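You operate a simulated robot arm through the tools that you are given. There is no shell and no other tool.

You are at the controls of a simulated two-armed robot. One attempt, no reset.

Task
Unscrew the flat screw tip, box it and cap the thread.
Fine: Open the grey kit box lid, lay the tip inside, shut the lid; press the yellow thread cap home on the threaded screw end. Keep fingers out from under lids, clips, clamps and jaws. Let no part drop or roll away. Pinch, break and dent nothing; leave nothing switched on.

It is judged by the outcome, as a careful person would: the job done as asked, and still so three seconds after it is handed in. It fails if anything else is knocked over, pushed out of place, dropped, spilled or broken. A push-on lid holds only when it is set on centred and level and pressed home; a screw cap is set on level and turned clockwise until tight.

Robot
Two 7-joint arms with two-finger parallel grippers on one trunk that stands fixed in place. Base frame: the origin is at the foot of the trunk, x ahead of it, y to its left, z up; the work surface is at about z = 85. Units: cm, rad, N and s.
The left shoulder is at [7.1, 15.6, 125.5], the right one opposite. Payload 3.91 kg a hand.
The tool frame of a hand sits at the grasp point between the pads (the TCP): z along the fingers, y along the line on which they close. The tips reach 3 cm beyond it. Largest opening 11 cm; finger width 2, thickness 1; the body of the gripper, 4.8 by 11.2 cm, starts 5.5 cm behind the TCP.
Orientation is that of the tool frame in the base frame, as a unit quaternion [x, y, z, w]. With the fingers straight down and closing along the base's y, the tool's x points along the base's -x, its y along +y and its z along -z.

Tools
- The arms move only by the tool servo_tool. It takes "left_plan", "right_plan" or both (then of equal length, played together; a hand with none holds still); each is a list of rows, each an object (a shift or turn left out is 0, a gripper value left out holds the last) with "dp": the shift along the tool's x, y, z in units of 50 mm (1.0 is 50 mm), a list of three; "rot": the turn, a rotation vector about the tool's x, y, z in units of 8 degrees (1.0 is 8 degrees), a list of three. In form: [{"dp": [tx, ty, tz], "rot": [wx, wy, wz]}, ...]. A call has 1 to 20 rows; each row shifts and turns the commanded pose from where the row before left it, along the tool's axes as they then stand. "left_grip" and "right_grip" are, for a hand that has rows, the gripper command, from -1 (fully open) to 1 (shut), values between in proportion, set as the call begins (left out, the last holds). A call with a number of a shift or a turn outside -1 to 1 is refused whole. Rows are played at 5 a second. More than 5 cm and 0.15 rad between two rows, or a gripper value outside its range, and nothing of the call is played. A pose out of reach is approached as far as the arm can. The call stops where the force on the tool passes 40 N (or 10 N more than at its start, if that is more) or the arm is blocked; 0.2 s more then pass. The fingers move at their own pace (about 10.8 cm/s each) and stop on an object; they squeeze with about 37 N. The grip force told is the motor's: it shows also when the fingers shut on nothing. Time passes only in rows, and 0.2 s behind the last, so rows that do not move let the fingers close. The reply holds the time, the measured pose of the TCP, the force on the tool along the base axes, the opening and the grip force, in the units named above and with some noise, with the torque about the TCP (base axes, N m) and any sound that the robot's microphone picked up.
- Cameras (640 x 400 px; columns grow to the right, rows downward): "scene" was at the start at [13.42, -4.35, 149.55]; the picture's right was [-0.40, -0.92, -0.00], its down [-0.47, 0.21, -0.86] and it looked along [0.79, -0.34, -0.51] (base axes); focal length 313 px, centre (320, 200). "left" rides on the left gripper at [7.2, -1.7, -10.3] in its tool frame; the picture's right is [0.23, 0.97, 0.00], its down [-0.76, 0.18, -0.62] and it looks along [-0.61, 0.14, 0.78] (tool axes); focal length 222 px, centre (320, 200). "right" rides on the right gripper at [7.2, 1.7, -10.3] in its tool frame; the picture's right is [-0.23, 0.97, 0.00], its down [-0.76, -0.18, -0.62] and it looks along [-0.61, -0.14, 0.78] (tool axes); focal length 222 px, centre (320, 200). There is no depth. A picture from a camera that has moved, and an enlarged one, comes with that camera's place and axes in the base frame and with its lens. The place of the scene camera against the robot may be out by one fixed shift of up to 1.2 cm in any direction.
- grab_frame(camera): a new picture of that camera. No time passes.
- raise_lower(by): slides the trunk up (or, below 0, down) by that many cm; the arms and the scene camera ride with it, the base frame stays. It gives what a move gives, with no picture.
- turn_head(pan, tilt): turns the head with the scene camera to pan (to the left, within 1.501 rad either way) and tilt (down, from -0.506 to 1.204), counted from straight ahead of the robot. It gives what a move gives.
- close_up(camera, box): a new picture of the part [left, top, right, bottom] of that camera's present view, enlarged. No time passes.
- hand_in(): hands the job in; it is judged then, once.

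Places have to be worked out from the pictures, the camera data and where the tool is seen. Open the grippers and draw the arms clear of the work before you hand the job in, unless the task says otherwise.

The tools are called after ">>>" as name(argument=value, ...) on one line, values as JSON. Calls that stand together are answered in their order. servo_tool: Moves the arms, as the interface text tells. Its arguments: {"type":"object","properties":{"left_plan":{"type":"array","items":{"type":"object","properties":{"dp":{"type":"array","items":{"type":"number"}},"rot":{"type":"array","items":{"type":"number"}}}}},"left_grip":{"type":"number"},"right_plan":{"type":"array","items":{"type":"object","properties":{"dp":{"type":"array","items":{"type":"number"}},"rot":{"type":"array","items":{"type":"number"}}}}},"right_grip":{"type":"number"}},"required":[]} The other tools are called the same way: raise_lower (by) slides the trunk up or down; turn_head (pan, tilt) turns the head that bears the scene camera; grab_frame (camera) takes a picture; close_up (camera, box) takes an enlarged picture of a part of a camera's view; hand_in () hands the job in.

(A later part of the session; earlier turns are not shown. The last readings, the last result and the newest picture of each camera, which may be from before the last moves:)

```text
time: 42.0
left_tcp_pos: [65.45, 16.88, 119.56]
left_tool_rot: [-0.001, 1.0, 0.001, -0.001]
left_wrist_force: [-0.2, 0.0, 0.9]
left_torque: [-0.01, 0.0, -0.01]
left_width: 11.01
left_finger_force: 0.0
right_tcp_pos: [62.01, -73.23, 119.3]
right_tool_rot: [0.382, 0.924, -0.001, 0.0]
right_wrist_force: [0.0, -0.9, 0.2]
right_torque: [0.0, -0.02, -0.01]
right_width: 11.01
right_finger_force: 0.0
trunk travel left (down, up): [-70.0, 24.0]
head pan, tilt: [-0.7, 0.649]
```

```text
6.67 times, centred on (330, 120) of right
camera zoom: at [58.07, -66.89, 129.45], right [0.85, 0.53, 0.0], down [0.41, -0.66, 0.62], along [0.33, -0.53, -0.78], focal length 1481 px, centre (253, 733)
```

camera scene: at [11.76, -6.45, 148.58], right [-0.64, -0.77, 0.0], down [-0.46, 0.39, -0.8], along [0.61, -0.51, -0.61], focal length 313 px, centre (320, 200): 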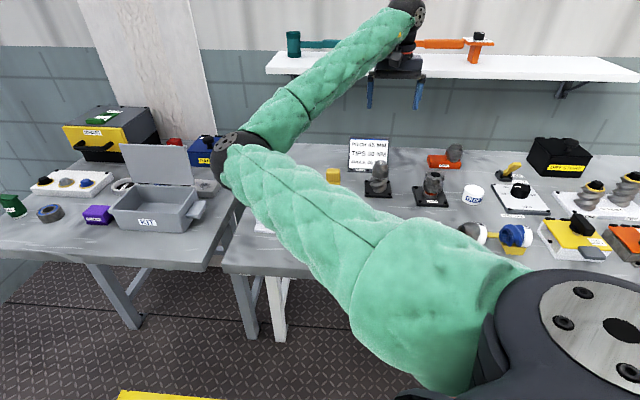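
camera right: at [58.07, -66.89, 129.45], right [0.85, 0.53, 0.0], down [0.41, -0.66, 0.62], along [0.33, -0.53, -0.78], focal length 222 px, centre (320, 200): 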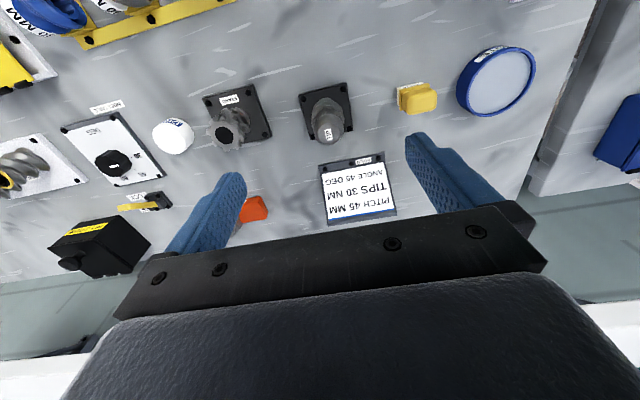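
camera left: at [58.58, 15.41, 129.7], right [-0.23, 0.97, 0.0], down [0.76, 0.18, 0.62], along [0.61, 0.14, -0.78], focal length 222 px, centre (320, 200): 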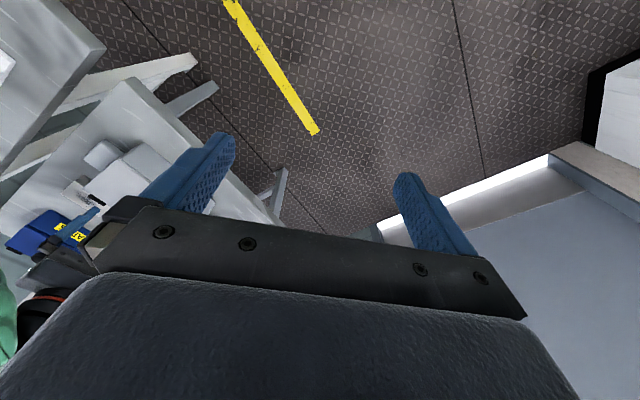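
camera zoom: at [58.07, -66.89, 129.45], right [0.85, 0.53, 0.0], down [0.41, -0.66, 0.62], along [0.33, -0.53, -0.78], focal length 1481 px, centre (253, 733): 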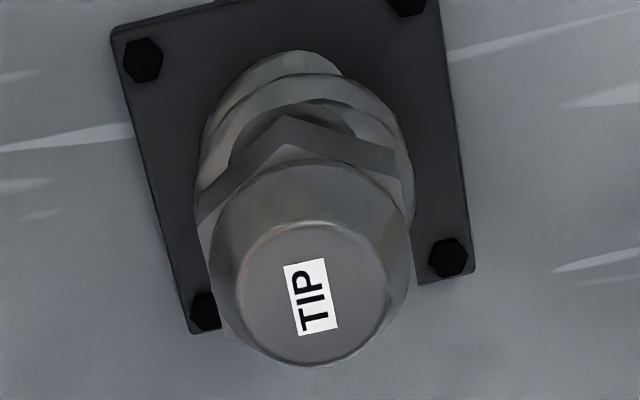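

A corner of the hexagon points straight toward the camera side, so two flats already face the gripper's closing line. The axis works out at about (66.3, -77.6), hexagon z ≈ 92.3–94.7, flat top near 96.5. I move above it to TCP z = 104.

>>> servo_tool(right_plan=[{"dp": [-0.62, -0.01, 0.3]}, {"dp": [-0.61, -0.01, 0.5]}, {"dp": [0, 0, 0.8]}, {"dp": [0, 0, 0.8]}, {"dp": [0, 0, 0.66]}])

>>> grab_frame(camera="right")

>>> close_up(camera="right", box=[260, 80, 380, 190])

>>> close_up(camera="scene", box=[330, 110, 430, 210])

```text
time: 43.2
left_tcp_pos: [65.66, 17.01, 119.46]
left_tool_rot: [0.0, 1.0, 0.0, -0.001]
left_wrist_force: [-0.2, 0.5, -1.3]
left_torque: [0.02, -0.01, 0.06]
left_width: 11.01
left_finger_force: 0.1
right_tcp_pos: [66.42, -77.56, 104.05]
right_tool_rot: [0.382, 0.924, 0.0, 0.0]
right_wrist_force: [0.0, 0.6, -0.7]
right_torque: [0.01, -0.01, -0.04]
right_width: 11.0
right_finger_force: 0.0
trunk travel left (down, up): [-70.0, 24.0]
head pan, tilt: [-0.7, 0.649]
```

```text
taken
camera right: at [62.53, -71.16, 114.19], right [0.85, 0.53, 0.0], down [0.41, -0.66, 0.62], along [0.33, -0.53, -0.78], focal length 222 px, centre (320, 200)
```

right: 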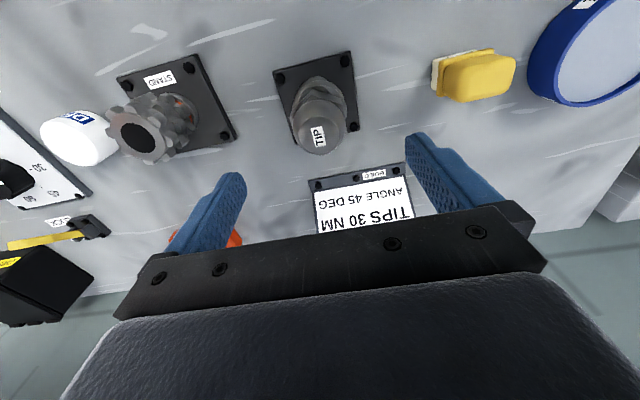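

```text
3.64 times, centred on (320, 135) of right
camera zoom: at [62.53, -71.16, 114.19], right [0.85, 0.53, 0.0], down [0.41, -0.66, 0.62], along [0.33, -0.53, -0.78], focal length 808 px, centre (320, 436)
```

zoom: 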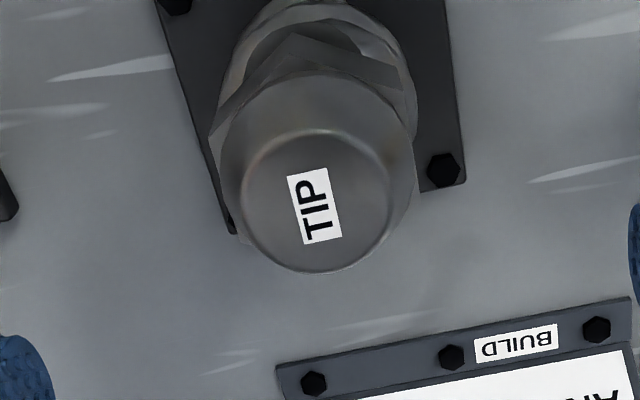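

```text
4.00 times, centred on (380, 160) of scene
camera zoom: at [11.87, -6.31, 148.58], right [-0.64, -0.76, 0.0], down [-0.46, 0.39, -0.8], along [0.61, -0.51, -0.61], focal length 1253 px, centre (80, 360)
```

zoom: 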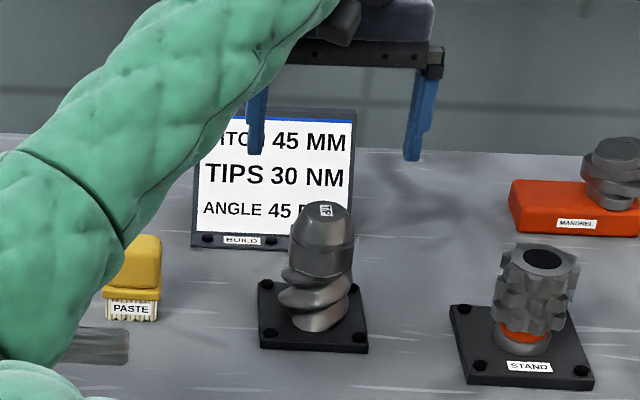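

The tip axis lies within 0.1 cm under the tool axis. I lower with open fingers to TCP z about 95.9, fingertips at about 92.9 beside the hexagon.

>>> servo_tool(right_plan=[{"dp": [0, 0, 0.5]}, {"dp": [0, 0, 0.5]}, {"dp": [0, 0, 0.4]}, {"dp": [0, 0, 0.23]}])

>>> grab_frame(camera="right")

>>> close_up(camera="scene", box=[330, 130, 430, 210])

```text
time: 44.2
left_tcp_pos: [65.66, 16.91, 119.62]
left_tool_rot: [0.0, 1.0, 0.0, 0.0]
left_wrist_force: [0.2, 0.1, -0.5]
left_torque: [0.05, 0.01, 0.03]
left_width: 11.0
left_finger_force: 0.1
right_tcp_pos: [66.54, -77.48, 96.02]
right_tool_rot: [0.383, 0.924, 0.0, 0.001]
right_wrist_force: [-1.2, 0.7, -0.1]
right_torque: [0.0, 0.02, 0.01]
right_width: 11.01
right_finger_force: 0.0
trunk travel left (down, up): [-70.0, 24.0]
head pan, tilt: [-0.7, 0.649]
```

```text
taken
camera right: at [62.59, -71.19, 106.13], right [0.85, 0.53, 0.0], down [0.41, -0.66, 0.62], along [0.33, -0.53, -0.78], focal length 222 px, centre (320, 200)
```

right: 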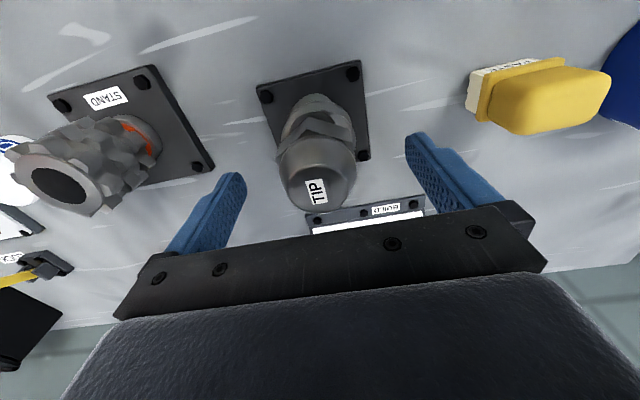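

```text
5.00 times, centred on (380, 170) of scene
camera zoom: at [11.85, -6.31, 148.57], right [-0.64, -0.76, 0.0], down [-0.46, 0.39, -0.8], along [0.61, -0.51, -0.61], focal length 1566 px, centre (20, 350)
```

zoom: 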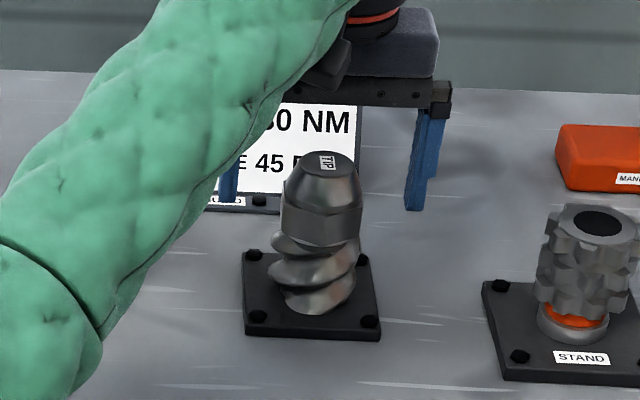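

The tip's top centre appears exactly at the TCP point, so its top is near z = 96. I enlarge to see the hexagon against the fingertips.

>>> close_up(camera="right", box=[230, 80, 410, 220])

```text
2.86 times, centred on (320, 150) of right
camera zoom: at [62.59, -71.19, 106.13], right [0.85, 0.53, 0.0], down [0.41, -0.66, 0.62], along [0.33, -0.53, -0.78], focal length 635 px, centre (320, 343)
```

zoom: 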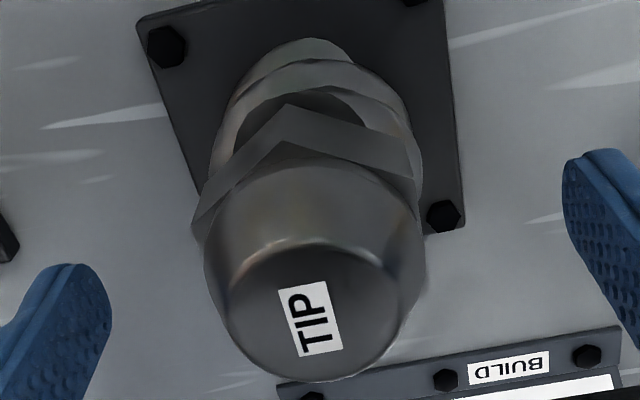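

The hexagon spans about z = 91.3–93.6, so I lower 1.0 cm more (fingertips about 92) and close on the flats.

>>> servo_tool(right_plan=[{"dp": [0, -0.03, 0.1]}, {"dp": [0, 0, 0.11]}])

>>> servo_tool(right_plan=[{"dp": [0, 0, 0]}, {"dp": [0, 0, 0]}, {"dp": [0, 0, 0]}, {"dp": [0, 0, 0]}], right_grip=1)

>>> close_up(camera="right", box=[230, 80, 410, 220])

```text
time: 44.8
left_tcp_pos: [65.59, 17.04, 119.53]
left_tool_rot: [-0.001, 1.0, 0.0, 0.001]
left_wrist_force: [0.0, 0.8, 0.4]
left_torque: [0.03, -0.01, 0.03]
left_width: 11.03
left_finger_force: 0.0
right_tcp_pos: [66.45, -77.55, 95.13]
right_tool_rot: [0.382, 0.924, 0.0, 0.001]
right_wrist_force: [-0.8, 0.2, -0.6]
right_torque: [0.04, -0.01, 0.03]
right_width: 10.99
right_finger_force: 0.1
trunk travel left (down, up): [-70.0, 24.0]
head pan, tilt: [-0.7, 0.649]
```

```text
time: 45.8
left_tcp_pos: [65.53, 17.04, 119.4]
left_tool_rot: [0.0, 1.0, 0.0, 0.001]
left_wrist_force: [0.7, 0.4, 0.7]
left_torque: [-0.03, -0.01, -0.01]
left_width: 10.99
left_finger_force: 0.1
right_tcp_pos: [66.3, -77.63, 94.96]
right_tool_rot: [0.382, 0.924, 0.001, 0.0]
right_wrist_force: [0.3, -2.1, 0.1]
right_torque: [-0.15, 0.06, 0.02]
right_width: 4.98
right_finger_force: 37.1
trunk travel left (down, up): [-70.0, 24.0]
head pan, tilt: [-0.7, 0.649]
```

```text
2.86 times, centred on (320, 150) of right
camera zoom: at [62.48, -71.31, 105.16], right [0.85, 0.53, 0.0], down [0.41, -0.66, 0.62], along [0.33, -0.53, -0.78], focal length 635 px, centre (320, 343)
```

zoom: 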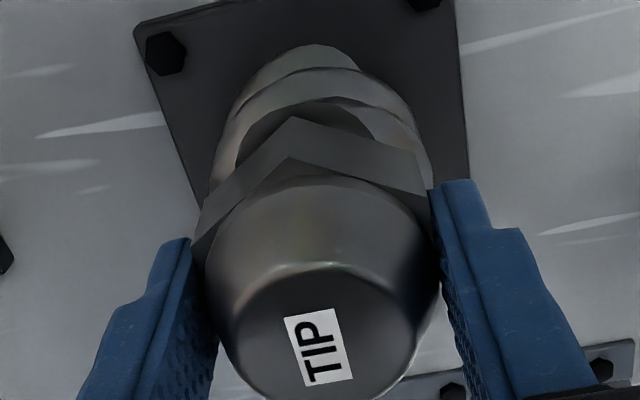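

The hexagon is held at 4.98 cm. I turn counter-clockwise (seen from above) by 16°, slowly, watching the torque and whether the tip turns with the hand.

>>> servo_tool(right_plan=[{"rot": [0, 0, -0.25]}, {"rot": [0, 0, -0.25]}, {"rot": [0, 0, -0.25]}, {"rot": [0, 0, -0.25]}, {"rot": [0, 0, -0.25]}, {"rot": [0, 0, -0.25]}, {"rot": [0, 0, -0.25]}, {"rot": [0, 0, -0.25]}])

>>> close_up(camera="right", box=[230, 80, 410, 220])

```text
time: 47.6
left_tcp_pos: [65.62, 17.01, 119.56]
left_tool_rot: [0.0, 1.0, 0.0, 0.0]
left_wrist_force: [-0.4, -0.7, -0.1]
left_torque: [0.02, -0.04, 0.04]
left_width: 11.0
left_finger_force: 0.1
right_tcp_pos: [66.37, -77.68, 94.93]
right_tool_rot: [0.251, 0.968, -0.001, 0.001]
right_wrist_force: [4.5, -7.9, 7.2]
right_torque: [-0.05, -0.3, -0.03]
right_width: 4.99
right_finger_force: 36.3
trunk travel left (down, up): [-70.0, 24.0]
head pan, tilt: [-0.7, 0.649]
```

```text
2.86 times, centred on (320, 150) of right
camera zoom: at [60.86, -72.67, 105.15], right [0.67, 0.74, 0.0], down [0.58, -0.52, 0.62], along [0.46, -0.42, -0.78], focal length 635 px, centre (320, 343)
```

zoom: 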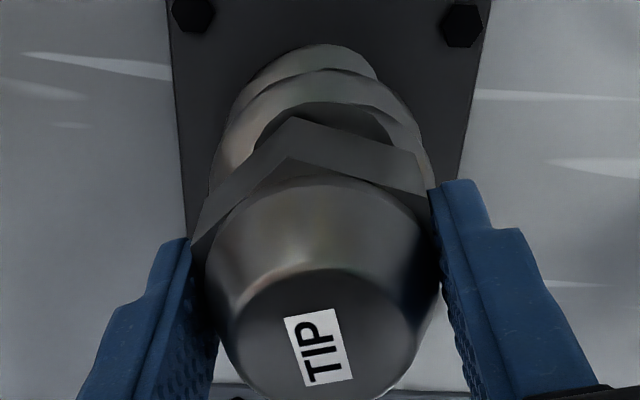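

The tip turns with the hand and an upward push of 7 N shows the thread lifting it. I ease the small side load, and continue 60° in 4° steps with a slight lift.

>>> servo_tool(right_plan=[{"dp": [-0.02, -0.01, -0.012], "rot": [0, 0, -0.25]}, {"dp": [0, 0, -0.001], "rot": [0, 0, -0.5]}, {"dp": [0, 0, -0.001], "rot": [0, 0, -0.5]}, {"dp": [0, 0, -0.001], "rot": [0, 0, -0.5]}, {"dp": [0, 0, -0.001], "rot": [0, 0, -0.5]}, {"dp": [0, 0, -0.001], "rot": [0, 0, -0.5]}, {"dp": [0, 0, -0.001], "rot": [0, 0, -0.5]}, {"dp": [0, 0, -0.001], "rot": [0, 0, -0.5]}])

>>> close_up(camera="right", box=[230, 80, 410, 220])

>>> close_up(camera="scene", box=[330, 130, 430, 210])

```text
time: 49.4
left_tcp_pos: [65.6, 17.02, 119.51]
left_tool_rot: [0.0, 1.0, 0.0, 0.0]
left_wrist_force: [-1.2, -0.2, -0.7]
left_torque: [-0.01, 0.0, 0.02]
left_width: 11.0
left_finger_force: 0.0
right_tcp_pos: [66.39, -77.74, 94.98]
right_tool_rot: [-0.009, 1.0, 0.0, 0.0]
right_wrist_force: [-9.8, 2.4, 0.4]
right_torque: [0.21, 0.6, -0.04]
right_width: 4.97
right_finger_force: 37.9
trunk travel left (down, up): [-70.0, 24.0]
head pan, tilt: [-0.7, 0.649]
```

```text
2.86 times, centred on (320, 150) of right
camera zoom: at [59.09, -76.18, 105.23], right [0.21, 0.98, 0.0], down [0.76, -0.16, 0.62], along [0.61, -0.13, -0.78], focal length 635 px, centre (320, 343)
```

zoom: 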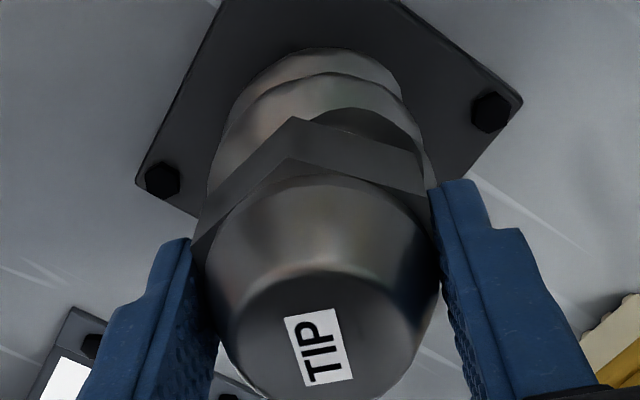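

```text
5.00 times, centred on (380, 170) of scene
camera zoom: at [11.76, -6.3, 148.58], right [-0.64, -0.76, 0.0], down [-0.46, 0.39, -0.8], along [0.61, -0.51, -0.6], focal length 1566 px, centre (20, 350)
```

zoom: 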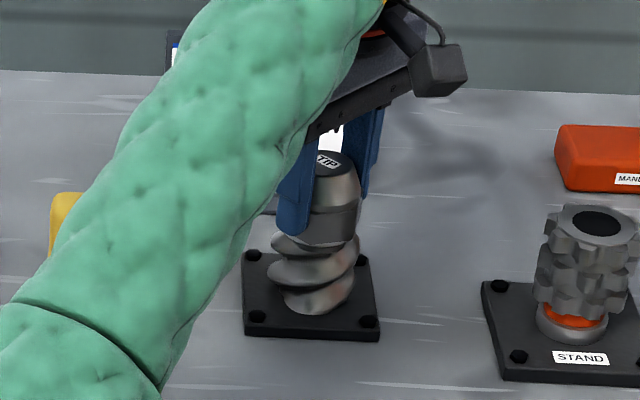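

The tip turns relative to the screw flights, which stay still. I trim the side load and turn another 60°.

>>> servo_tool(right_plan=[{"dp": [0.012, 0.003, -0.001], "rot": [0, 0, -0.5]}, {"dp": [0, 0, -0.001], "rot": [0, 0, -0.5]}, {"dp": [0, 0, -0.001], "rot": [0, 0, -0.5]}, {"dp": [0, 0, -0.001], "rot": [0, 0, -0.5]}, {"dp": [0, 0, -0.001], "rot": [0, 0, -0.5]}, {"dp": [0, 0, -0.001], "rot": [0, 0, -0.5]}, {"dp": [0, 0, -0.001], "rot": [0, 0, -0.5]}, {"dp": [0, 0, -0.001], "rot": [0, 0, -0.5]}, {"dp": [0, 0, -0.001], "rot": [0, 0, -0.5]}, {"dp": [0, 0, -0.001], "rot": [0, 0, -0.5]}, {"dp": [0, 0, -0.001], "rot": [0, 0, -0.5]}, {"dp": [0, 0, -0.001], "rot": [0, 0, -0.5]}, {"dp": [0, 0, -0.001], "rot": [0, 0, -0.5]}, {"dp": [0, 0, -0.001], "rot": [0, 0, -0.5]}, {"dp": [0, 0, -0.001], "rot": [0, 0, -0.5]}])

>>> close_up(camera="right", box=[230, 80, 410, 220])

>>> close_up(camera="scene", box=[330, 130, 430, 210])

```text
time: 52.6
left_tcp_pos: [65.69, 16.93, 119.49]
left_tool_rot: [0.0, 1.0, 0.001, -0.001]
left_wrist_force: [-0.5, -0.3, -0.1]
left_torque: [0.02, 0.0, -0.02]
left_width: 10.97
left_finger_force: 0.1
right_tcp_pos: [66.35, -77.89, 95.11]
right_tool_rot: [-0.509, 0.861, 0.0, 0.0]
right_wrist_force: [7.5, -20.7, 0.5]
right_torque: [-0.72, -0.29, -0.04]
right_width: 5.01
right_finger_force: 36.7
trunk travel left (down, up): [-70.0, 24.0]
head pan, tilt: [-0.7, 0.649]
```

```text
2.86 times, centred on (320, 150) of right
camera zoom: at [61.46, -83.4, 105.28], right [-0.74, 0.67, 0.0], down [0.52, 0.58, 0.62], along [0.42, 0.46, -0.78], focal length 635 px, centre (320, 343)
```

zoom: 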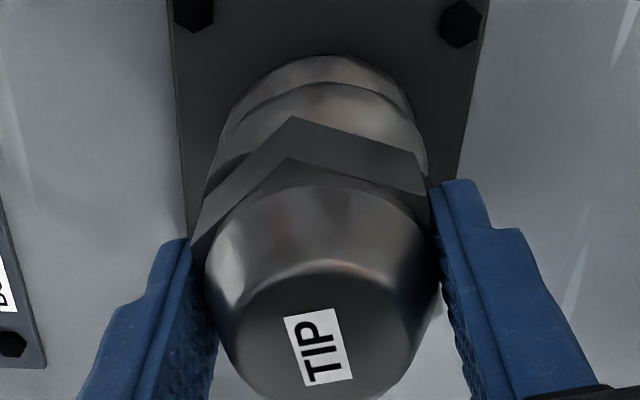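

```text
5.00 times, centred on (380, 170) of scene
camera zoom: at [11.9, -6.51, 148.56], right [-0.64, -0.76, 0.0], down [-0.46, 0.39, -0.8], along [0.61, -0.51, -0.61], focal length 1566 px, centre (20, 350)
```

zoom: 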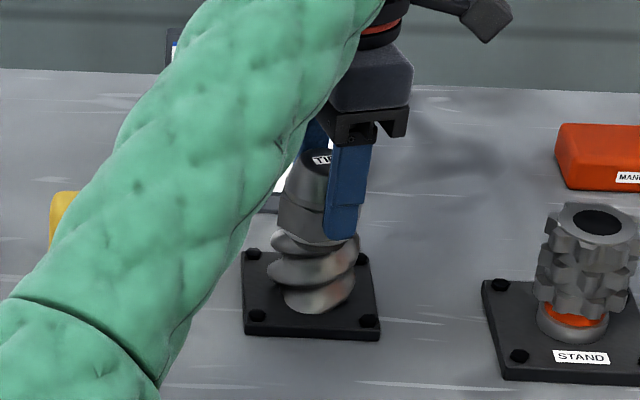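

The tip has turned about 106° in all and risen about 1.5 mm. I trim the side load (about 20 N) and turn 48° more.

>>> servo_tool(right_plan=[{"dp": [0.022, -0.022, 0]}, {"dp": [0, 0, -0.001], "rot": [0, 0, -0.5]}, {"dp": [0, 0, -0.001], "rot": [0, 0, -0.5]}, {"dp": [0, 0, -0.001], "rot": [0, 0, -0.5]}, {"dp": [0, 0, -0.001], "rot": [0, 0, -0.5]}, {"dp": [0, 0, -0.001], "rot": [0, 0, -0.5]}, {"dp": [0, 0, -0.001], "rot": [0, 0, -0.5]}])

>>> servo_tool(right_plan=[{"dp": [0, 0, -0.001], "rot": [0, 0, -0.5]}, {"dp": [0, 0, -0.001], "rot": [0, 0, -0.5]}, {"dp": [0, 0, -0.001], "rot": [0, 0, -0.5]}, {"dp": [0, 0, -0.001], "rot": [0, 0, -0.5]}, {"dp": [0, 0, -0.001], "rot": [0, 0, -0.5]}, {"dp": [0, 0, -0.001], "rot": [0, 0, -0.5]}])

>>> close_up(camera="right", box=[230, 80, 410, 220])

>>> grab_frame(camera="scene")

```text
time: 54.2
left_tcp_pos: [65.8, 16.99, 119.48]
left_tool_rot: [0.001, 1.0, 0.0, -0.001]
left_wrist_force: [-0.7, -0.1, 0.0]
left_torque: [0.01, -0.03, 0.02]
left_width: 10.98
left_finger_force: 0.0
right_tcp_pos: [66.45, -77.96, 95.19]
right_tool_rot: [-0.677, 0.736, -0.001, 0.0]
right_wrist_force: [2.9, -4.9, -6.4]
right_torque: [-0.2, -0.01, -0.01]
right_width: 4.97
right_finger_force: 37.2
trunk travel left (down, up): [-70.0, 24.0]
head pan, tilt: [-0.7, 0.649]
```

```text
time: 55.2
left_tcp_pos: [65.41, 17.1, 119.67]
left_tool_rot: [0.001, 1.0, -0.001, 0.0]
left_wrist_force: [0.8, -0.4, 1.0]
left_torque: [0.02, 0.03, 0.02]
left_width: 11.03
left_finger_force: 0.1
right_tcp_pos: [66.53, -78.06, 95.1]
right_tool_rot: [0.761, -0.648, -0.001, 0.0]
right_wrist_force: [-23.5, 15.0, 8.8]
right_torque: [0.84, 0.45, 0.06]
right_width: 5.02
right_finger_force: 37.1
right hand out of reach, approached as far as the arm can: row 4
trunk travel left (down, up): [-70.0, 24.0]
head pan, tilt: [-0.7, 0.649]
stopped in row 4 (right hand): the force on the tool passed its limit at 60 N (the readings are from after the stop); the commanded pose is now the measured one
```

```text
2.86 times, centred on (320, 150) of right
camera zoom: at [66.08, -85.38, 105.29], right [-1.0, 0.07, 0.0], down [0.06, 0.78, 0.62], along [0.04, 0.62, -0.78], focal length 635 px, centre (320, 343)
```

zoom: 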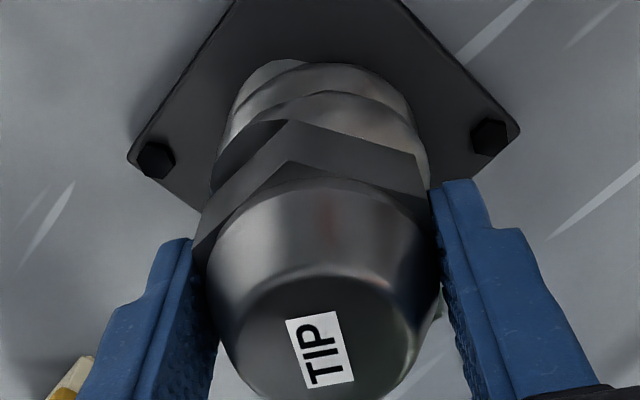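

```text
taken
camera scene: at [11.61, -6.17, 148.64], right [-0.64, -0.76, 0.0], down [-0.46, 0.39, -0.8], along [0.61, -0.51, -0.6], focal length 313 px, centre (320, 200)
```

scene: 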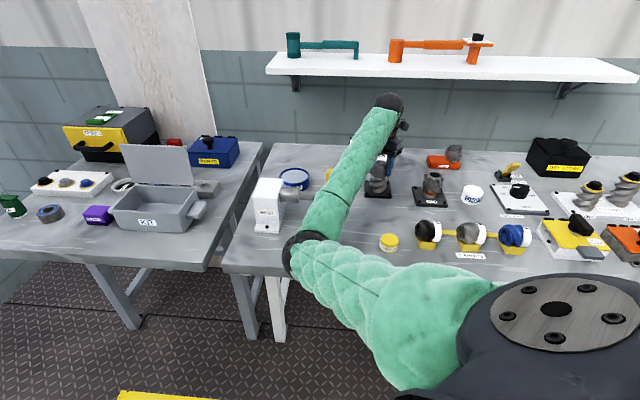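

The wrist reached its turning limit at about +99° after 144° of unscrewing, and the call stopped on force. I open the fingers to about 7 cm to let go and look.

>>> servo_tool(right_plan=[{"dp": [0, 0, 0]}, {"dp": [0, 0, 0]}, {"dp": [0, 0, 0]}], right_grip=-0.4)

>>> close_up(camera="right", box=[230, 80, 410, 220])

```text
time: 56.0
left_tcp_pos: [65.55, 17.0, 119.42]
left_tool_rot: [-0.001, 1.0, 0.0, -0.001]
left_wrist_force: [-0.3, 0.5, -1.1]
left_torque: [-0.02, -0.02, 0.02]
left_width: 11.0
left_finger_force: 0.0
right_tcp_pos: [66.77, -78.16, 94.83]
right_tool_rot: [0.762, -0.648, -0.002, 0.002]
right_wrist_force: [0.0, -0.2, -0.3]
right_torque: [-0.02, -0.01, 0.02]
right_width: 7.68
right_finger_force: 0.0
trunk travel left (down, up): [-70.0, 24.0]
head pan, tilt: [-0.7, 0.649]
```

```text
2.86 times, centred on (320, 150) of right
camera zoom: at [66.43, -85.47, 105.0], right [-1.0, 0.07, 0.0], down [0.05, 0.78, 0.62], along [0.04, 0.62, -0.78], focal length 635 px, centre (320, 343)
```

zoom: 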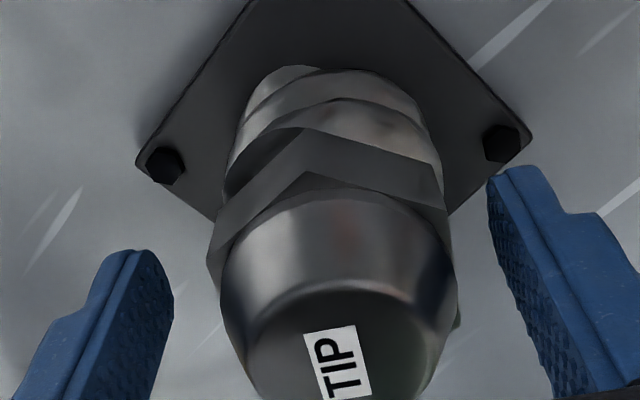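

Free of load the hand sits about 0.5 cm off the axis; I recentre and turn the open hand back 90° clockwise around the tip without touching it.

>>> servo_tool(right_plan=[{"dp": [-0.083, 0.062, -0.06]}, {"rot": [0, 0, 0.9375]}, {"rot": [0, 0, 0.9375]}, {"rot": [0, 0, 0.9375]}, {"rot": [0, 0, 0.9375]}, {"rot": [0, 0, 0.9375]}, {"rot": [0, 0, 0.9375]}, {"rot": [0, 0, 0.9375]}, {"rot": [0, 0, 0.9375]}, {"rot": [0, 0, 0.9375]}, {"rot": [0, 0, 0.9375]}, {"rot": [0, 0, 0.9375]}, {"rot": [0, 0, 0.9375]}])

>>> servo_tool(right_plan=[{"rot": [0, 0, 0.9375]}, {"rot": [0, 0, 0.9375]}, {"rot": [0, 0, 0.9375]}, {"rot": [0, 0, 0.9375]}, {"rot": [0, 0, 0.9375]}, {"rot": [0, 0, 0.9375]}, {"rot": [0, 0, 0.9375]}, {"rot": [0, 0, 0.9375]}, {"rot": [0, 0, 0.9375]}, {"rot": [0, 0, 0.9375]}, {"rot": [0, 0, 0.9375]}, {"rot": [0, 0, 0.9375]}])

>>> close_up(camera="right", box=[230, 80, 410, 220])

```text
time: 58.8
left_tcp_pos: [65.62, 16.92, 119.56]
left_tool_rot: [-0.001, 1.0, 0.0, 0.0]
left_wrist_force: [0.7, -0.7, -1.0]
left_torque: [0.0, -0.02, -0.02]
left_width: 11.0
left_finger_force: 0.1
right_tcp_pos: [66.43, -77.66, 95.18]
right_tool_rot: [-0.08, 0.997, 0.0, -0.002]
right_wrist_force: [0.0, 0.0, 0.6]
right_torque: [-0.03, 0.03, -0.01]
right_width: 7.71
right_finger_force: 0.0
trunk travel left (down, up): [-70.0, 24.0]
head pan, tilt: [-0.7, 0.649]
```

```text
time: 61.4
left_tcp_pos: [65.69, 17.03, 119.5]
left_tool_rot: [0.0, 1.0, 0.001, -0.001]
left_wrist_force: [0.7, 1.1, -0.4]
left_torque: [-0.01, 0.0, -0.02]
left_width: 11.01
left_finger_force: 0.0
right_tcp_pos: [66.51, -77.75, 95.31]
right_tool_rot: [0.648, 0.761, -0.002, -0.001]
right_wrist_force: [-0.6, 0.3, 0.2]
right_torque: [0.03, 0.02, 0.01]
right_width: 7.66
right_finger_force: 0.0
trunk travel left (down, up): [-70.0, 24.0]
head pan, tilt: [-0.7, 0.649]
```

```text
2.86 times, centred on (320, 150) of right
camera zoom: at [67.06, -70.26, 105.31], right [1.0, -0.07, 0.0], down [-0.05, -0.78, 0.62], along [-0.04, -0.62, -0.78], focal length 635 px, centre (320, 343)
```

zoom: 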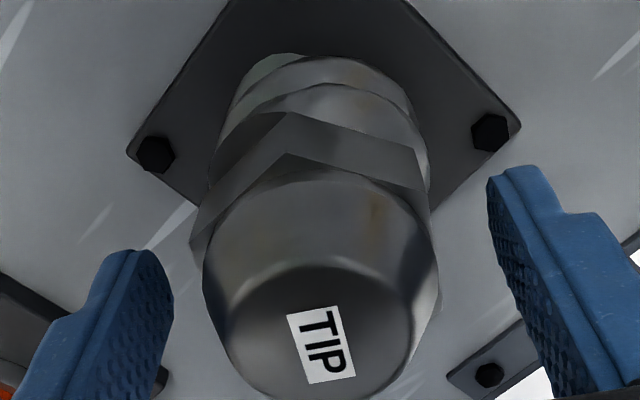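

At -81° the flats line up with the fingers again. I close and unscrew further, 60° to begin.

>>> servo_tool(right_plan=[{"dp": [0, 0, 0.03]}, {"dp": [0, 0, 0]}, {"dp": [0, 0, 0]}, {"dp": [0, 0, 0]}], right_grip=1)

>>> servo_tool(right_plan=[{"dp": [0, 0, -0.0008], "rot": [0, 0, -0.5]}, {"dp": [0, 0, -0.0008], "rot": [0, 0, -0.5]}, {"dp": [0, 0, -0.0008], "rot": [0, 0, -0.5]}, {"dp": [0, 0, -0.0008], "rot": [0, 0, -0.5]}, {"dp": [0, 0, -0.0008], "rot": [0, 0, -0.5]}, {"dp": [0, 0, -0.0008], "rot": [0, 0, -0.5]}, {"dp": [0, 0, -0.0008], "rot": [0, 0, -0.5]}, {"dp": [0, 0, -0.0008], "rot": [0, 0, -0.5]}, {"dp": [0, 0, -0.0008], "rot": [0, 0, -0.5]}, {"dp": [0, 0, -0.0008], "rot": [0, 0, -0.5]}, {"dp": [0, 0, -0.0008], "rot": [0, 0, -0.5]}, {"dp": [0, 0, -0.0008], "rot": [0, 0, -0.5]}, {"dp": [0, 0, -0.0008], "rot": [0, 0, -0.5]}, {"dp": [0, 0, -0.0008], "rot": [0, 0, -0.5]}, {"dp": [0, 0, -0.0008], "rot": [0, 0, -0.5]}])

>>> close_up(camera="right", box=[230, 80, 410, 220])

```text
time: 62.4
left_tcp_pos: [65.57, 17.0, 119.52]
left_tool_rot: [0.0, 1.0, 0.0, 0.0]
left_wrist_force: [-0.4, 0.7, 0.1]
left_torque: [0.01, -0.01, 0.0]
left_width: 10.98
left_finger_force: 0.1
right_tcp_pos: [66.47, -77.64, 95.04]
right_tool_rot: [0.647, 0.762, -0.002, -0.001]
right_wrist_force: [4.5, -2.1, 4.3]
right_torque: [0.1, -0.25, -0.02]
right_width: 5.0
right_finger_force: 37.0
trunk travel left (down, up): [-70.0, 24.0]
head pan, tilt: [-0.7, 0.649]
```

```text
time: 65.6
left_tcp_pos: [65.56, 16.91, 119.5]
left_tool_rot: [0.0, 1.0, 0.0, 0.0]
left_wrist_force: [-0.1, 0.1, 0.2]
left_torque: [0.01, 0.0, 0.02]
left_width: 11.01
left_finger_force: 0.0
right_tcp_pos: [66.38, -77.75, 95.04]
right_tool_rot: [0.179, 0.984, -0.001, 0.0]
right_wrist_force: [15.9, -23.3, 20.9]
right_torque: [-0.61, -0.38, 0.0]
right_width: 4.98
right_finger_force: 37.1
trunk travel left (down, up): [-70.0, 24.0]
head pan, tilt: [-0.7, 0.649]
```

```text
2.86 times, centred on (320, 150) of right
camera zoom: at [60.27, -73.55, 105.26], right [0.56, 0.83, 0.0], down [0.65, -0.43, 0.62], along [0.52, -0.35, -0.78], focal length 635 px, centre (320, 343)
```

zoom: 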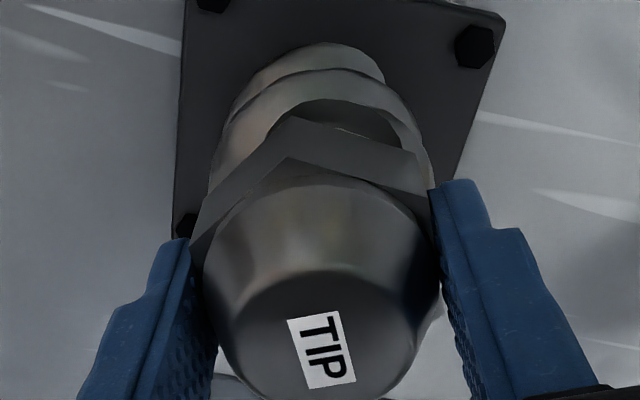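

The tip follows, but side and lift loads built up (about 28 N sideways, 21 N up). I shift the hand a little to relieve them and read again.

>>> servo_tool(right_plan=[{"dp": [-0.028, -0.017, -0.03]}, {"dp": [0, 0, 0]}])

```text
time: 66.2
left_tcp_pos: [65.51, 17.08, 119.53]
left_tool_rot: [-0.001, 1.0, 0.0, 0.001]
left_wrist_force: [-0.2, -0.3, 0.7]
left_torque: [0.05, 0.01, -0.02]
left_width: 11.02
left_finger_force: 0.1
right_tcp_pos: [66.47, -77.73, 95.05]
right_tool_rot: [0.18, 0.984, 0.0, -0.003]
right_wrist_force: [-6.2, -3.2, 3.4]
right_torque: [-0.34, -0.37, -0.02]
right_width: 4.98
right_finger_force: 37.4
trunk travel left (down, up): [-70.0, 24.0]
head pan, tilt: [-0.7, 0.649]
```

That relieved the load; the tip's centre sits about 1.6 mm off the tool axis along the closing line, so I include that in each step. Another 60°.

>>> servo_tool(right_plan=[{"dp": [0.003, 0.004, -0.002], "rot": [0, 0, -0.5]}, {"dp": [-0.0022, 0, -0.0011], "rot": [0, 0, -0.5]}, {"dp": [-0.0022, 0, -0.0011], "rot": [0, 0, -0.5]}, {"dp": [-0.0022, 0, -0.0011], "rot": [0, 0, -0.5]}, {"dp": [-0.0022, 0, -0.0011], "rot": [0, 0, -0.5]}, {"dp": [-0.0022, 0, -0.0011], "rot": [0, 0, -0.5]}, {"dp": [-0.0022, 0, -0.0011], "rot": [0, 0, -0.5]}, {"dp": [-0.0022, 0, -0.0011], "rot": [0, 0, -0.5]}, {"dp": [-0.0022, 0, -0.0011], "rot": [0, 0, -0.5]}, {"dp": [-0.0022, 0, -0.0011], "rot": [0, 0, -0.5]}, {"dp": [-0.0022, 0, -0.0011], "rot": [0, 0, -0.5]}, {"dp": [-0.0022, 0, -0.0011], "rot": [0, 0, -0.5]}, {"dp": [-0.0022, 0, -0.0011], "rot": [0, 0, -0.5]}, {"dp": [-0.0022, 0, -0.0011], "rot": [0, 0, -0.5]}, {"dp": [-0.0022, 0, -0.0011], "rot": [0, 0, -0.5]}])

>>> close_up(camera="right", box=[230, 80, 410, 220])

>>> close_up(camera="scene", box=[330, 130, 430, 210])

```text
time: 69.4
left_tcp_pos: [65.6, 16.98, 119.53]
left_tool_rot: [0.0, 1.0, 0.0, 0.001]
left_wrist_force: [0.1, -0.3, -0.5]
left_torque: [0.01, 0.01, 0.04]
left_width: 10.98
left_finger_force: 0.2
right_tcp_pos: [66.62, -77.77, 95.37]
right_tool_rot: [-0.336, 0.942, 0.001, -0.002]
right_wrist_force: [-11.7, -3.7, -4.8]
right_torque: [-0.12, 0.35, -0.06]
right_width: 5.02
right_finger_force: 37.0
trunk travel left (down, up): [-70.0, 24.0]
head pan, tilt: [-0.7, 0.649]
```

```text
2.86 times, centred on (320, 150) of right
camera zoom: at [59.96, -81.06, 105.52], right [-0.44, 0.9, 0.0], down [0.7, 0.35, 0.62], along [0.56, 0.27, -0.78], focal length 635 px, centre (320, 343)
```

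zoom: 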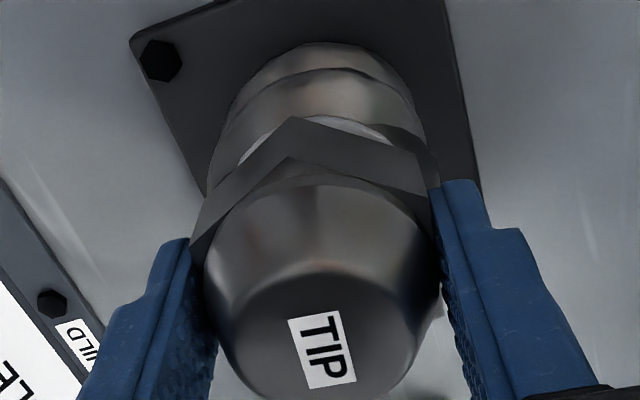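

```text
5.00 times, centred on (380, 170) of scene
camera zoom: at [11.77, -6.37, 148.58], right [-0.64, -0.76, 0.0], down [-0.46, 0.39, -0.8], along [0.61, -0.51, -0.6], focal length 1566 px, centre (20, 350)
```

zoom: 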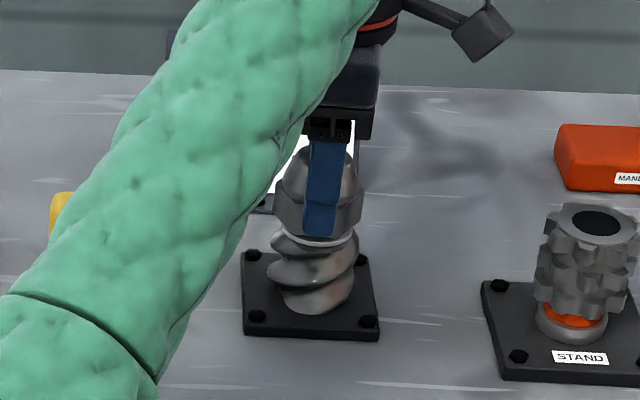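

The tip has visibly risen: a gap shows under the hexagon. I trim and turn another 52°.

>>> servo_tool(right_plan=[{"dp": [0.011, 0.004, 0], "rot": [0, 0, -0.5]}, {"dp": [-0.0014, 0, -0.001], "rot": [0, 0, -0.5]}, {"dp": [-0.0014, 0, -0.001], "rot": [0, 0, -0.5]}, {"dp": [-0.0014, 0, -0.001], "rot": [0, 0, -0.5]}, {"dp": [-0.0014, 0, -0.001], "rot": [0, 0, -0.5]}, {"dp": [-0.0014, 0, -0.001], "rot": [0, 0, -0.5]}, {"dp": [-0.0014, 0, -0.001], "rot": [0, 0, -0.5]}, {"dp": [-0.0014, 0, -0.001], "rot": [0, 0, -0.5]}, {"dp": [-0.0014, 0, -0.001], "rot": [0, 0, -0.5]}, {"dp": [-0.0014, 0, -0.001], "rot": [0, 0, -0.5]}, {"dp": [-0.0014, 0, -0.001], "rot": [0, 0, -0.5]}, {"dp": [-0.0014, 0, -0.001], "rot": [0, 0, -0.5]}, {"dp": [-0.0014, 0, -0.001], "rot": [0, 0, -0.5]}])

>>> close_up(camera="right", box=[230, 80, 410, 220])

>>> close_up(camera="scene", box=[330, 130, 430, 210])

```text
time: 72.2
left_tcp_pos: [65.62, 17.06, 119.56]
left_tool_rot: [0.001, 1.0, 0.0, 0.0]
left_wrist_force: [-0.1, -0.3, -0.1]
left_torque: [0.02, 0.0, -0.02]
left_width: 11.03
left_finger_force: 0.1
right_tcp_pos: [66.57, -77.78, 95.53]
right_tool_rot: [0.715, -0.699, -0.002, 0.001]
right_wrist_force: [-8.9, -2.0, -3.4]
right_torque: [-0.08, 0.21, -0.09]
right_width: 4.97
right_finger_force: 37.3
trunk travel left (down, up): [-70.0, 24.0]
head pan, tilt: [-0.7, 0.649]
```

```text
2.86 times, centred on (320, 150) of right
camera zoom: at [65.21, -84.95, 105.64], right [-0.98, 0.2, 0.0], down [0.16, 0.77, 0.62], along [0.13, 0.61, -0.78], focal length 635 px, centre (320, 343)
```

zoom: 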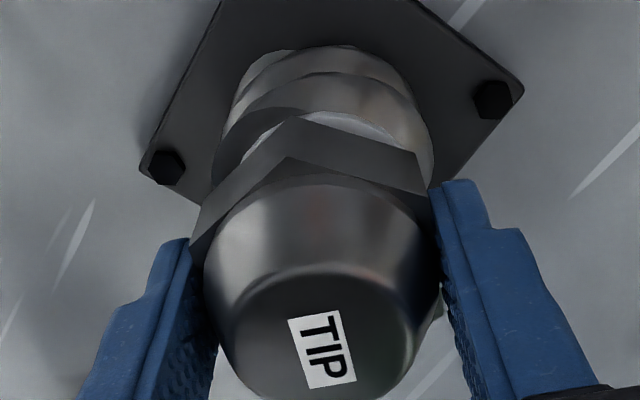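

```text
5.00 times, centred on (380, 170) of scene
camera zoom: at [11.78, -6.34, 148.58], right [-0.64, -0.77, 0.0], down [-0.46, 0.39, -0.8], along [0.61, -0.51, -0.6], focal length 1566 px, centre (20, 350)
```

zoom: 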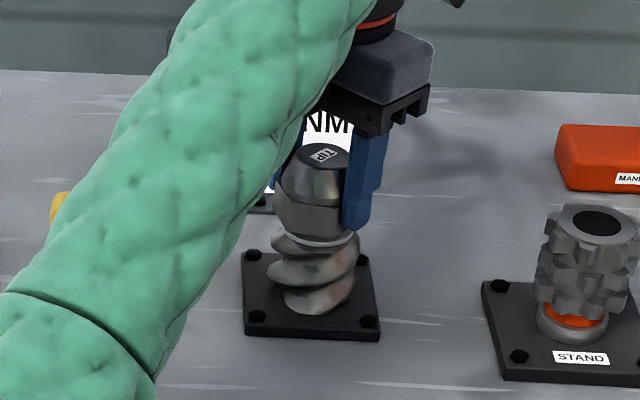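

About 316° unscrewed in all, tip up about 6 mm, still on the thread. I let go, check, and turn the open hand back 180°.

>>> servo_tool(right_plan=[{"dp": [0, 0, 0]}, {"dp": [0, 0, 0]}, {"dp": [0, 0, 0]}], right_grip=-0.4)

>>> close_up(camera="right", box=[230, 80, 410, 220])

```text
time: 73.0
left_tcp_pos: [65.72, 17.09, 119.59]
left_tool_rot: [0.001, 1.0, 0.0, 0.0]
left_wrist_force: [-0.7, 0.7, -0.4]
left_torque: [0.0, 0.03, 0.01]
left_width: 11.01
left_finger_force: 0.0
right_tcp_pos: [66.67, -77.74, 95.49]
right_tool_rot: [0.715, -0.699, -0.001, 0.001]
right_wrist_force: [-0.6, 0.2, -0.6]
right_torque: [0.01, -0.04, 0.02]
right_width: 7.7
right_finger_force: 0.1
trunk travel left (down, up): [-70.0, 24.0]
head pan, tilt: [-0.7, 0.649]
```

```text
2.86 times, centred on (320, 150) of right
camera zoom: at [65.26, -84.9, 105.65], right [-0.98, 0.2, 0.0], down [0.16, 0.77, 0.62], along [0.13, 0.61, -0.78], focal length 635 px, centre (320, 343)
```

zoom: 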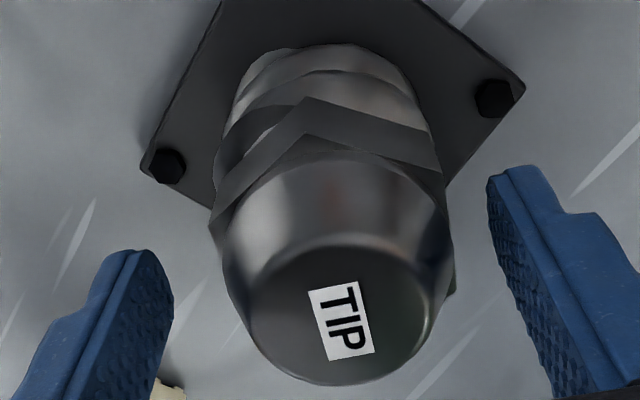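

On release the tip settled back down a few millimetres, so it appears to be already free of the thread. I lower 0.4 cm, regrip, and test with a gentle lift.

>>> servo_tool(right_plan=[{"dp": [0, 0, 0.08]}, {"dp": [0, 0, 0]}])

>>> servo_tool(right_plan=[{"dp": [0, 0, 0]}, {"dp": [0, 0, 0]}, {"dp": [0, 0, 0]}, {"dp": [0, 0, 0]}], right_grip=1)

>>> servo_tool(right_plan=[{"dp": [0, 0, -0.02]}, {"dp": [0, 0, -0.02]}, {"dp": [0, 0, 0]}])

>>> close_up(camera="right", box=[230, 80, 410, 220])

```text
time: 73.6
left_tcp_pos: [65.63, 16.99, 119.48]
left_tool_rot: [0.0, 1.0, 0.001, 0.0]
left_wrist_force: [0.0, -0.5, 0.1]
left_torque: [-0.04, -0.01, 0.0]
left_width: 11.02
left_finger_force: 0.1
right_tcp_pos: [66.63, -77.63, 95.11]
right_tool_rot: [0.715, -0.699, -0.002, 0.002]
right_wrist_force: [0.5, 0.0, 0.4]
right_torque: [-0.03, -0.03, 0.02]
right_width: 7.68
right_finger_force: 0.0
trunk travel left (down, up): [-70.0, 24.0]
head pan, tilt: [-0.7, 0.649]
```

```text
time: 74.6
left_tcp_pos: [65.69, 17.01, 119.49]
left_tool_rot: [0.0, 1.0, 0.0, 0.0]
left_wrist_force: [0.0, -0.8, -0.5]
left_torque: [-0.02, 0.0, -0.02]
left_width: 10.99
left_finger_force: 0.1
right_tcp_pos: [66.55, -77.66, 95.1]
right_tool_rot: [0.715, -0.699, -0.002, 0.002]
right_wrist_force: [-3.4, -0.9, 0.1]
right_torque: [0.04, 0.06, -0.03]
right_width: 4.96
right_finger_force: 37.0
trunk travel left (down, up): [-70.0, 24.0]
head pan, tilt: [-0.7, 0.649]
```

```text
time: 75.4
left_tcp_pos: [65.49, 16.95, 119.4]
left_tool_rot: [0.0, 1.0, 0.0, 0.0]
left_wrist_force: [0.7, -0.1, -0.2]
left_torque: [0.03, -0.03, 0.0]
left_width: 10.99
left_finger_force: 0.1
right_tcp_pos: [66.69, -77.73, 95.29]
right_tool_rot: [0.715, -0.699, -0.001, 0.001]
right_wrist_force: [-11.4, 1.1, -3.3]
right_torque: [0.03, 0.26, -0.02]
right_width: 5.01
right_finger_force: 37.5
trunk travel left (down, up): [-70.0, 24.0]
head pan, tilt: [-0.7, 0.649]
```

```text
2.86 times, centred on (320, 150) of right
camera zoom: at [65.21, -85.03, 105.34], right [-0.98, 0.21, 0.0], down [0.16, 0.77, 0.62], along [0.13, 0.61, -0.78], focal length 635 px, centre (320, 343)
```

zoom: 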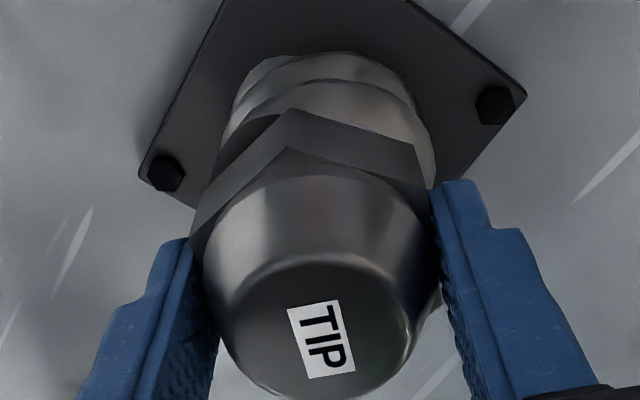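

It lifts with only about 3 N. I relieve the 11 N side load and lift 0.5 cm more, watching the force.

>>> servo_tool(right_plan=[{"dp": [0, 0.012, 0]}, {"dp": [0, 0, -0.03]}, {"dp": [0, 0, -0.03]}, {"dp": [0, 0, -0.04]}, {"dp": [0, 0, 0]}])

>>> close_up(camera="right", box=[230, 80, 410, 220])

>>> close_up(camera="scene", box=[340, 130, 420, 200])

```text
time: 76.6
left_tcp_pos: [65.69, 17.05, 119.48]
left_tool_rot: [0.0, 1.0, 0.0, 0.0]
left_wrist_force: [0.3, 0.5, 0.1]
left_torque: [0.0, -0.01, -0.01]
left_width: 11.02
left_finger_force: 0.0
right_tcp_pos: [66.65, -77.73, 95.73]
right_tool_rot: [0.715, -0.699, -0.002, 0.001]
right_wrist_force: [-2.1, 1.1, -3.5]
right_torque: [0.01, 0.06, 0.01]
right_width: 5.0
right_finger_force: 37.1
trunk travel left (down, up): [-70.0, 24.0]
head pan, tilt: [-0.7, 0.649]
```

```text
2.86 times, centred on (320, 150) of right
camera zoom: at [65.21, -84.93, 105.94], right [-0.98, 0.2, 0.0], down [0.16, 0.77, 0.62], along [0.13, 0.61, -0.78], focal length 635 px, centre (320, 343)
```

zoom: 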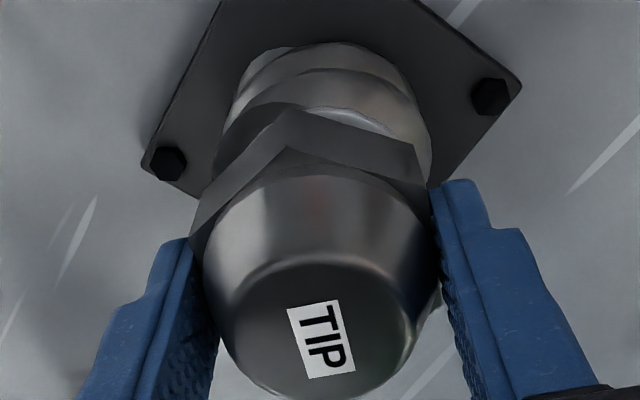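

```text
5.71 times, centred on (380, 165) of scene
camera zoom: at [11.84, -6.34, 148.58], right [-0.64, -0.77, 0.0], down [-0.46, 0.39, -0.8], along [0.61, -0.51, -0.61], focal length 1790 px, centre (-23, 400)
```

zoom: 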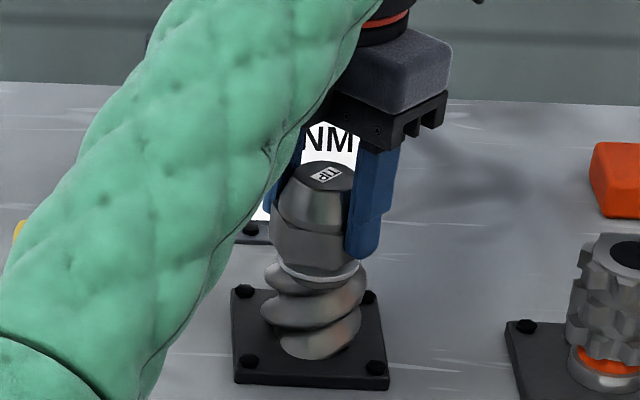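

The load stays at the tip's own 3.5 N, so it is free. I lift it straight up 5 cm, clear of the stud.

>>> servo_tool(right_plan=[{"dp": [0, 0, -0.08]}, {"dp": [0, 0, -0.08]}, {"dp": [0, 0, -0.1]}, {"dp": [0, 0, -0.1]}, {"dp": [0, 0, -0.15]}, {"dp": [0, 0, -0.2]}, {"dp": [0, 0, -0.3]}])

>>> grab_frame(camera="right")

>>> close_up(camera="scene", box=[340, 120, 420, 200])

```text
time: 78.2
left_tcp_pos: [65.63, 17.04, 119.53]
left_tool_rot: [0.001, 1.0, 0.0, 0.0]
left_wrist_force: [-1.5, -0.2, 0.0]
left_torque: [-0.03, 0.0, 0.0]
left_width: 10.97
left_finger_force: 0.1
right_tcp_pos: [66.54, -77.67, 100.83]
right_tool_rot: [0.715, -0.699, -0.002, 0.001]
right_wrist_force: [0.3, 0.0, 0.4]
right_torque: [0.01, 0.0, 0.02]
right_width: 0.0
right_finger_force: 36.6
trunk travel left (down, up): [-70.0, 24.0]
head pan, tilt: [-0.7, 0.649]
```

```text
taken
camera right: at [65.1, -84.87, 110.94], right [-0.98, 0.2, 0.0], down [0.16, 0.77, 0.62], along [0.13, 0.61, -0.78], focal length 222 px, centre (320, 200)
```

right: 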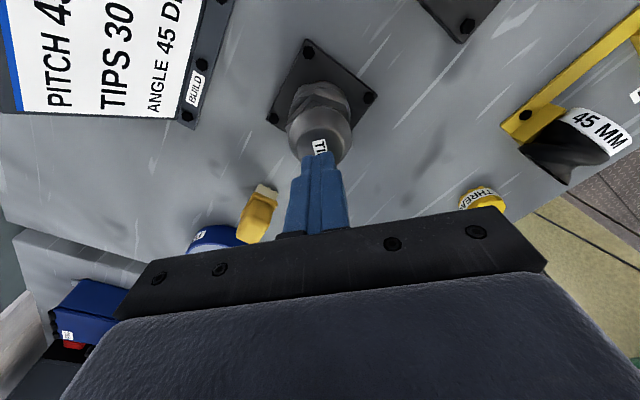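

```text
5.00 times, centred on (380, 160) of scene
camera zoom: at [11.83, -6.29, 148.58], right [-0.64, -0.77, 0.0], down [-0.46, 0.39, -0.8], along [0.61, -0.51, -0.6], focal length 1566 px, centre (20, 400)
```

zoom: 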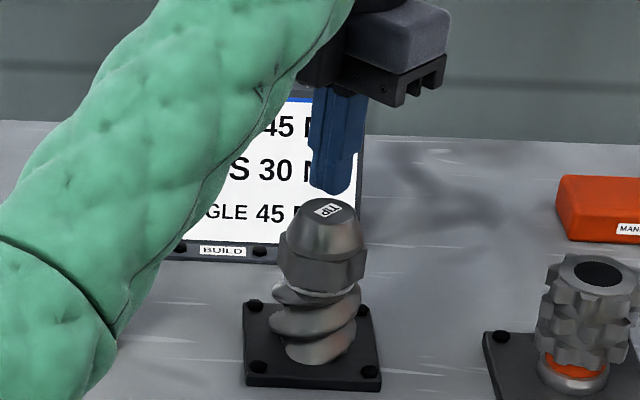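

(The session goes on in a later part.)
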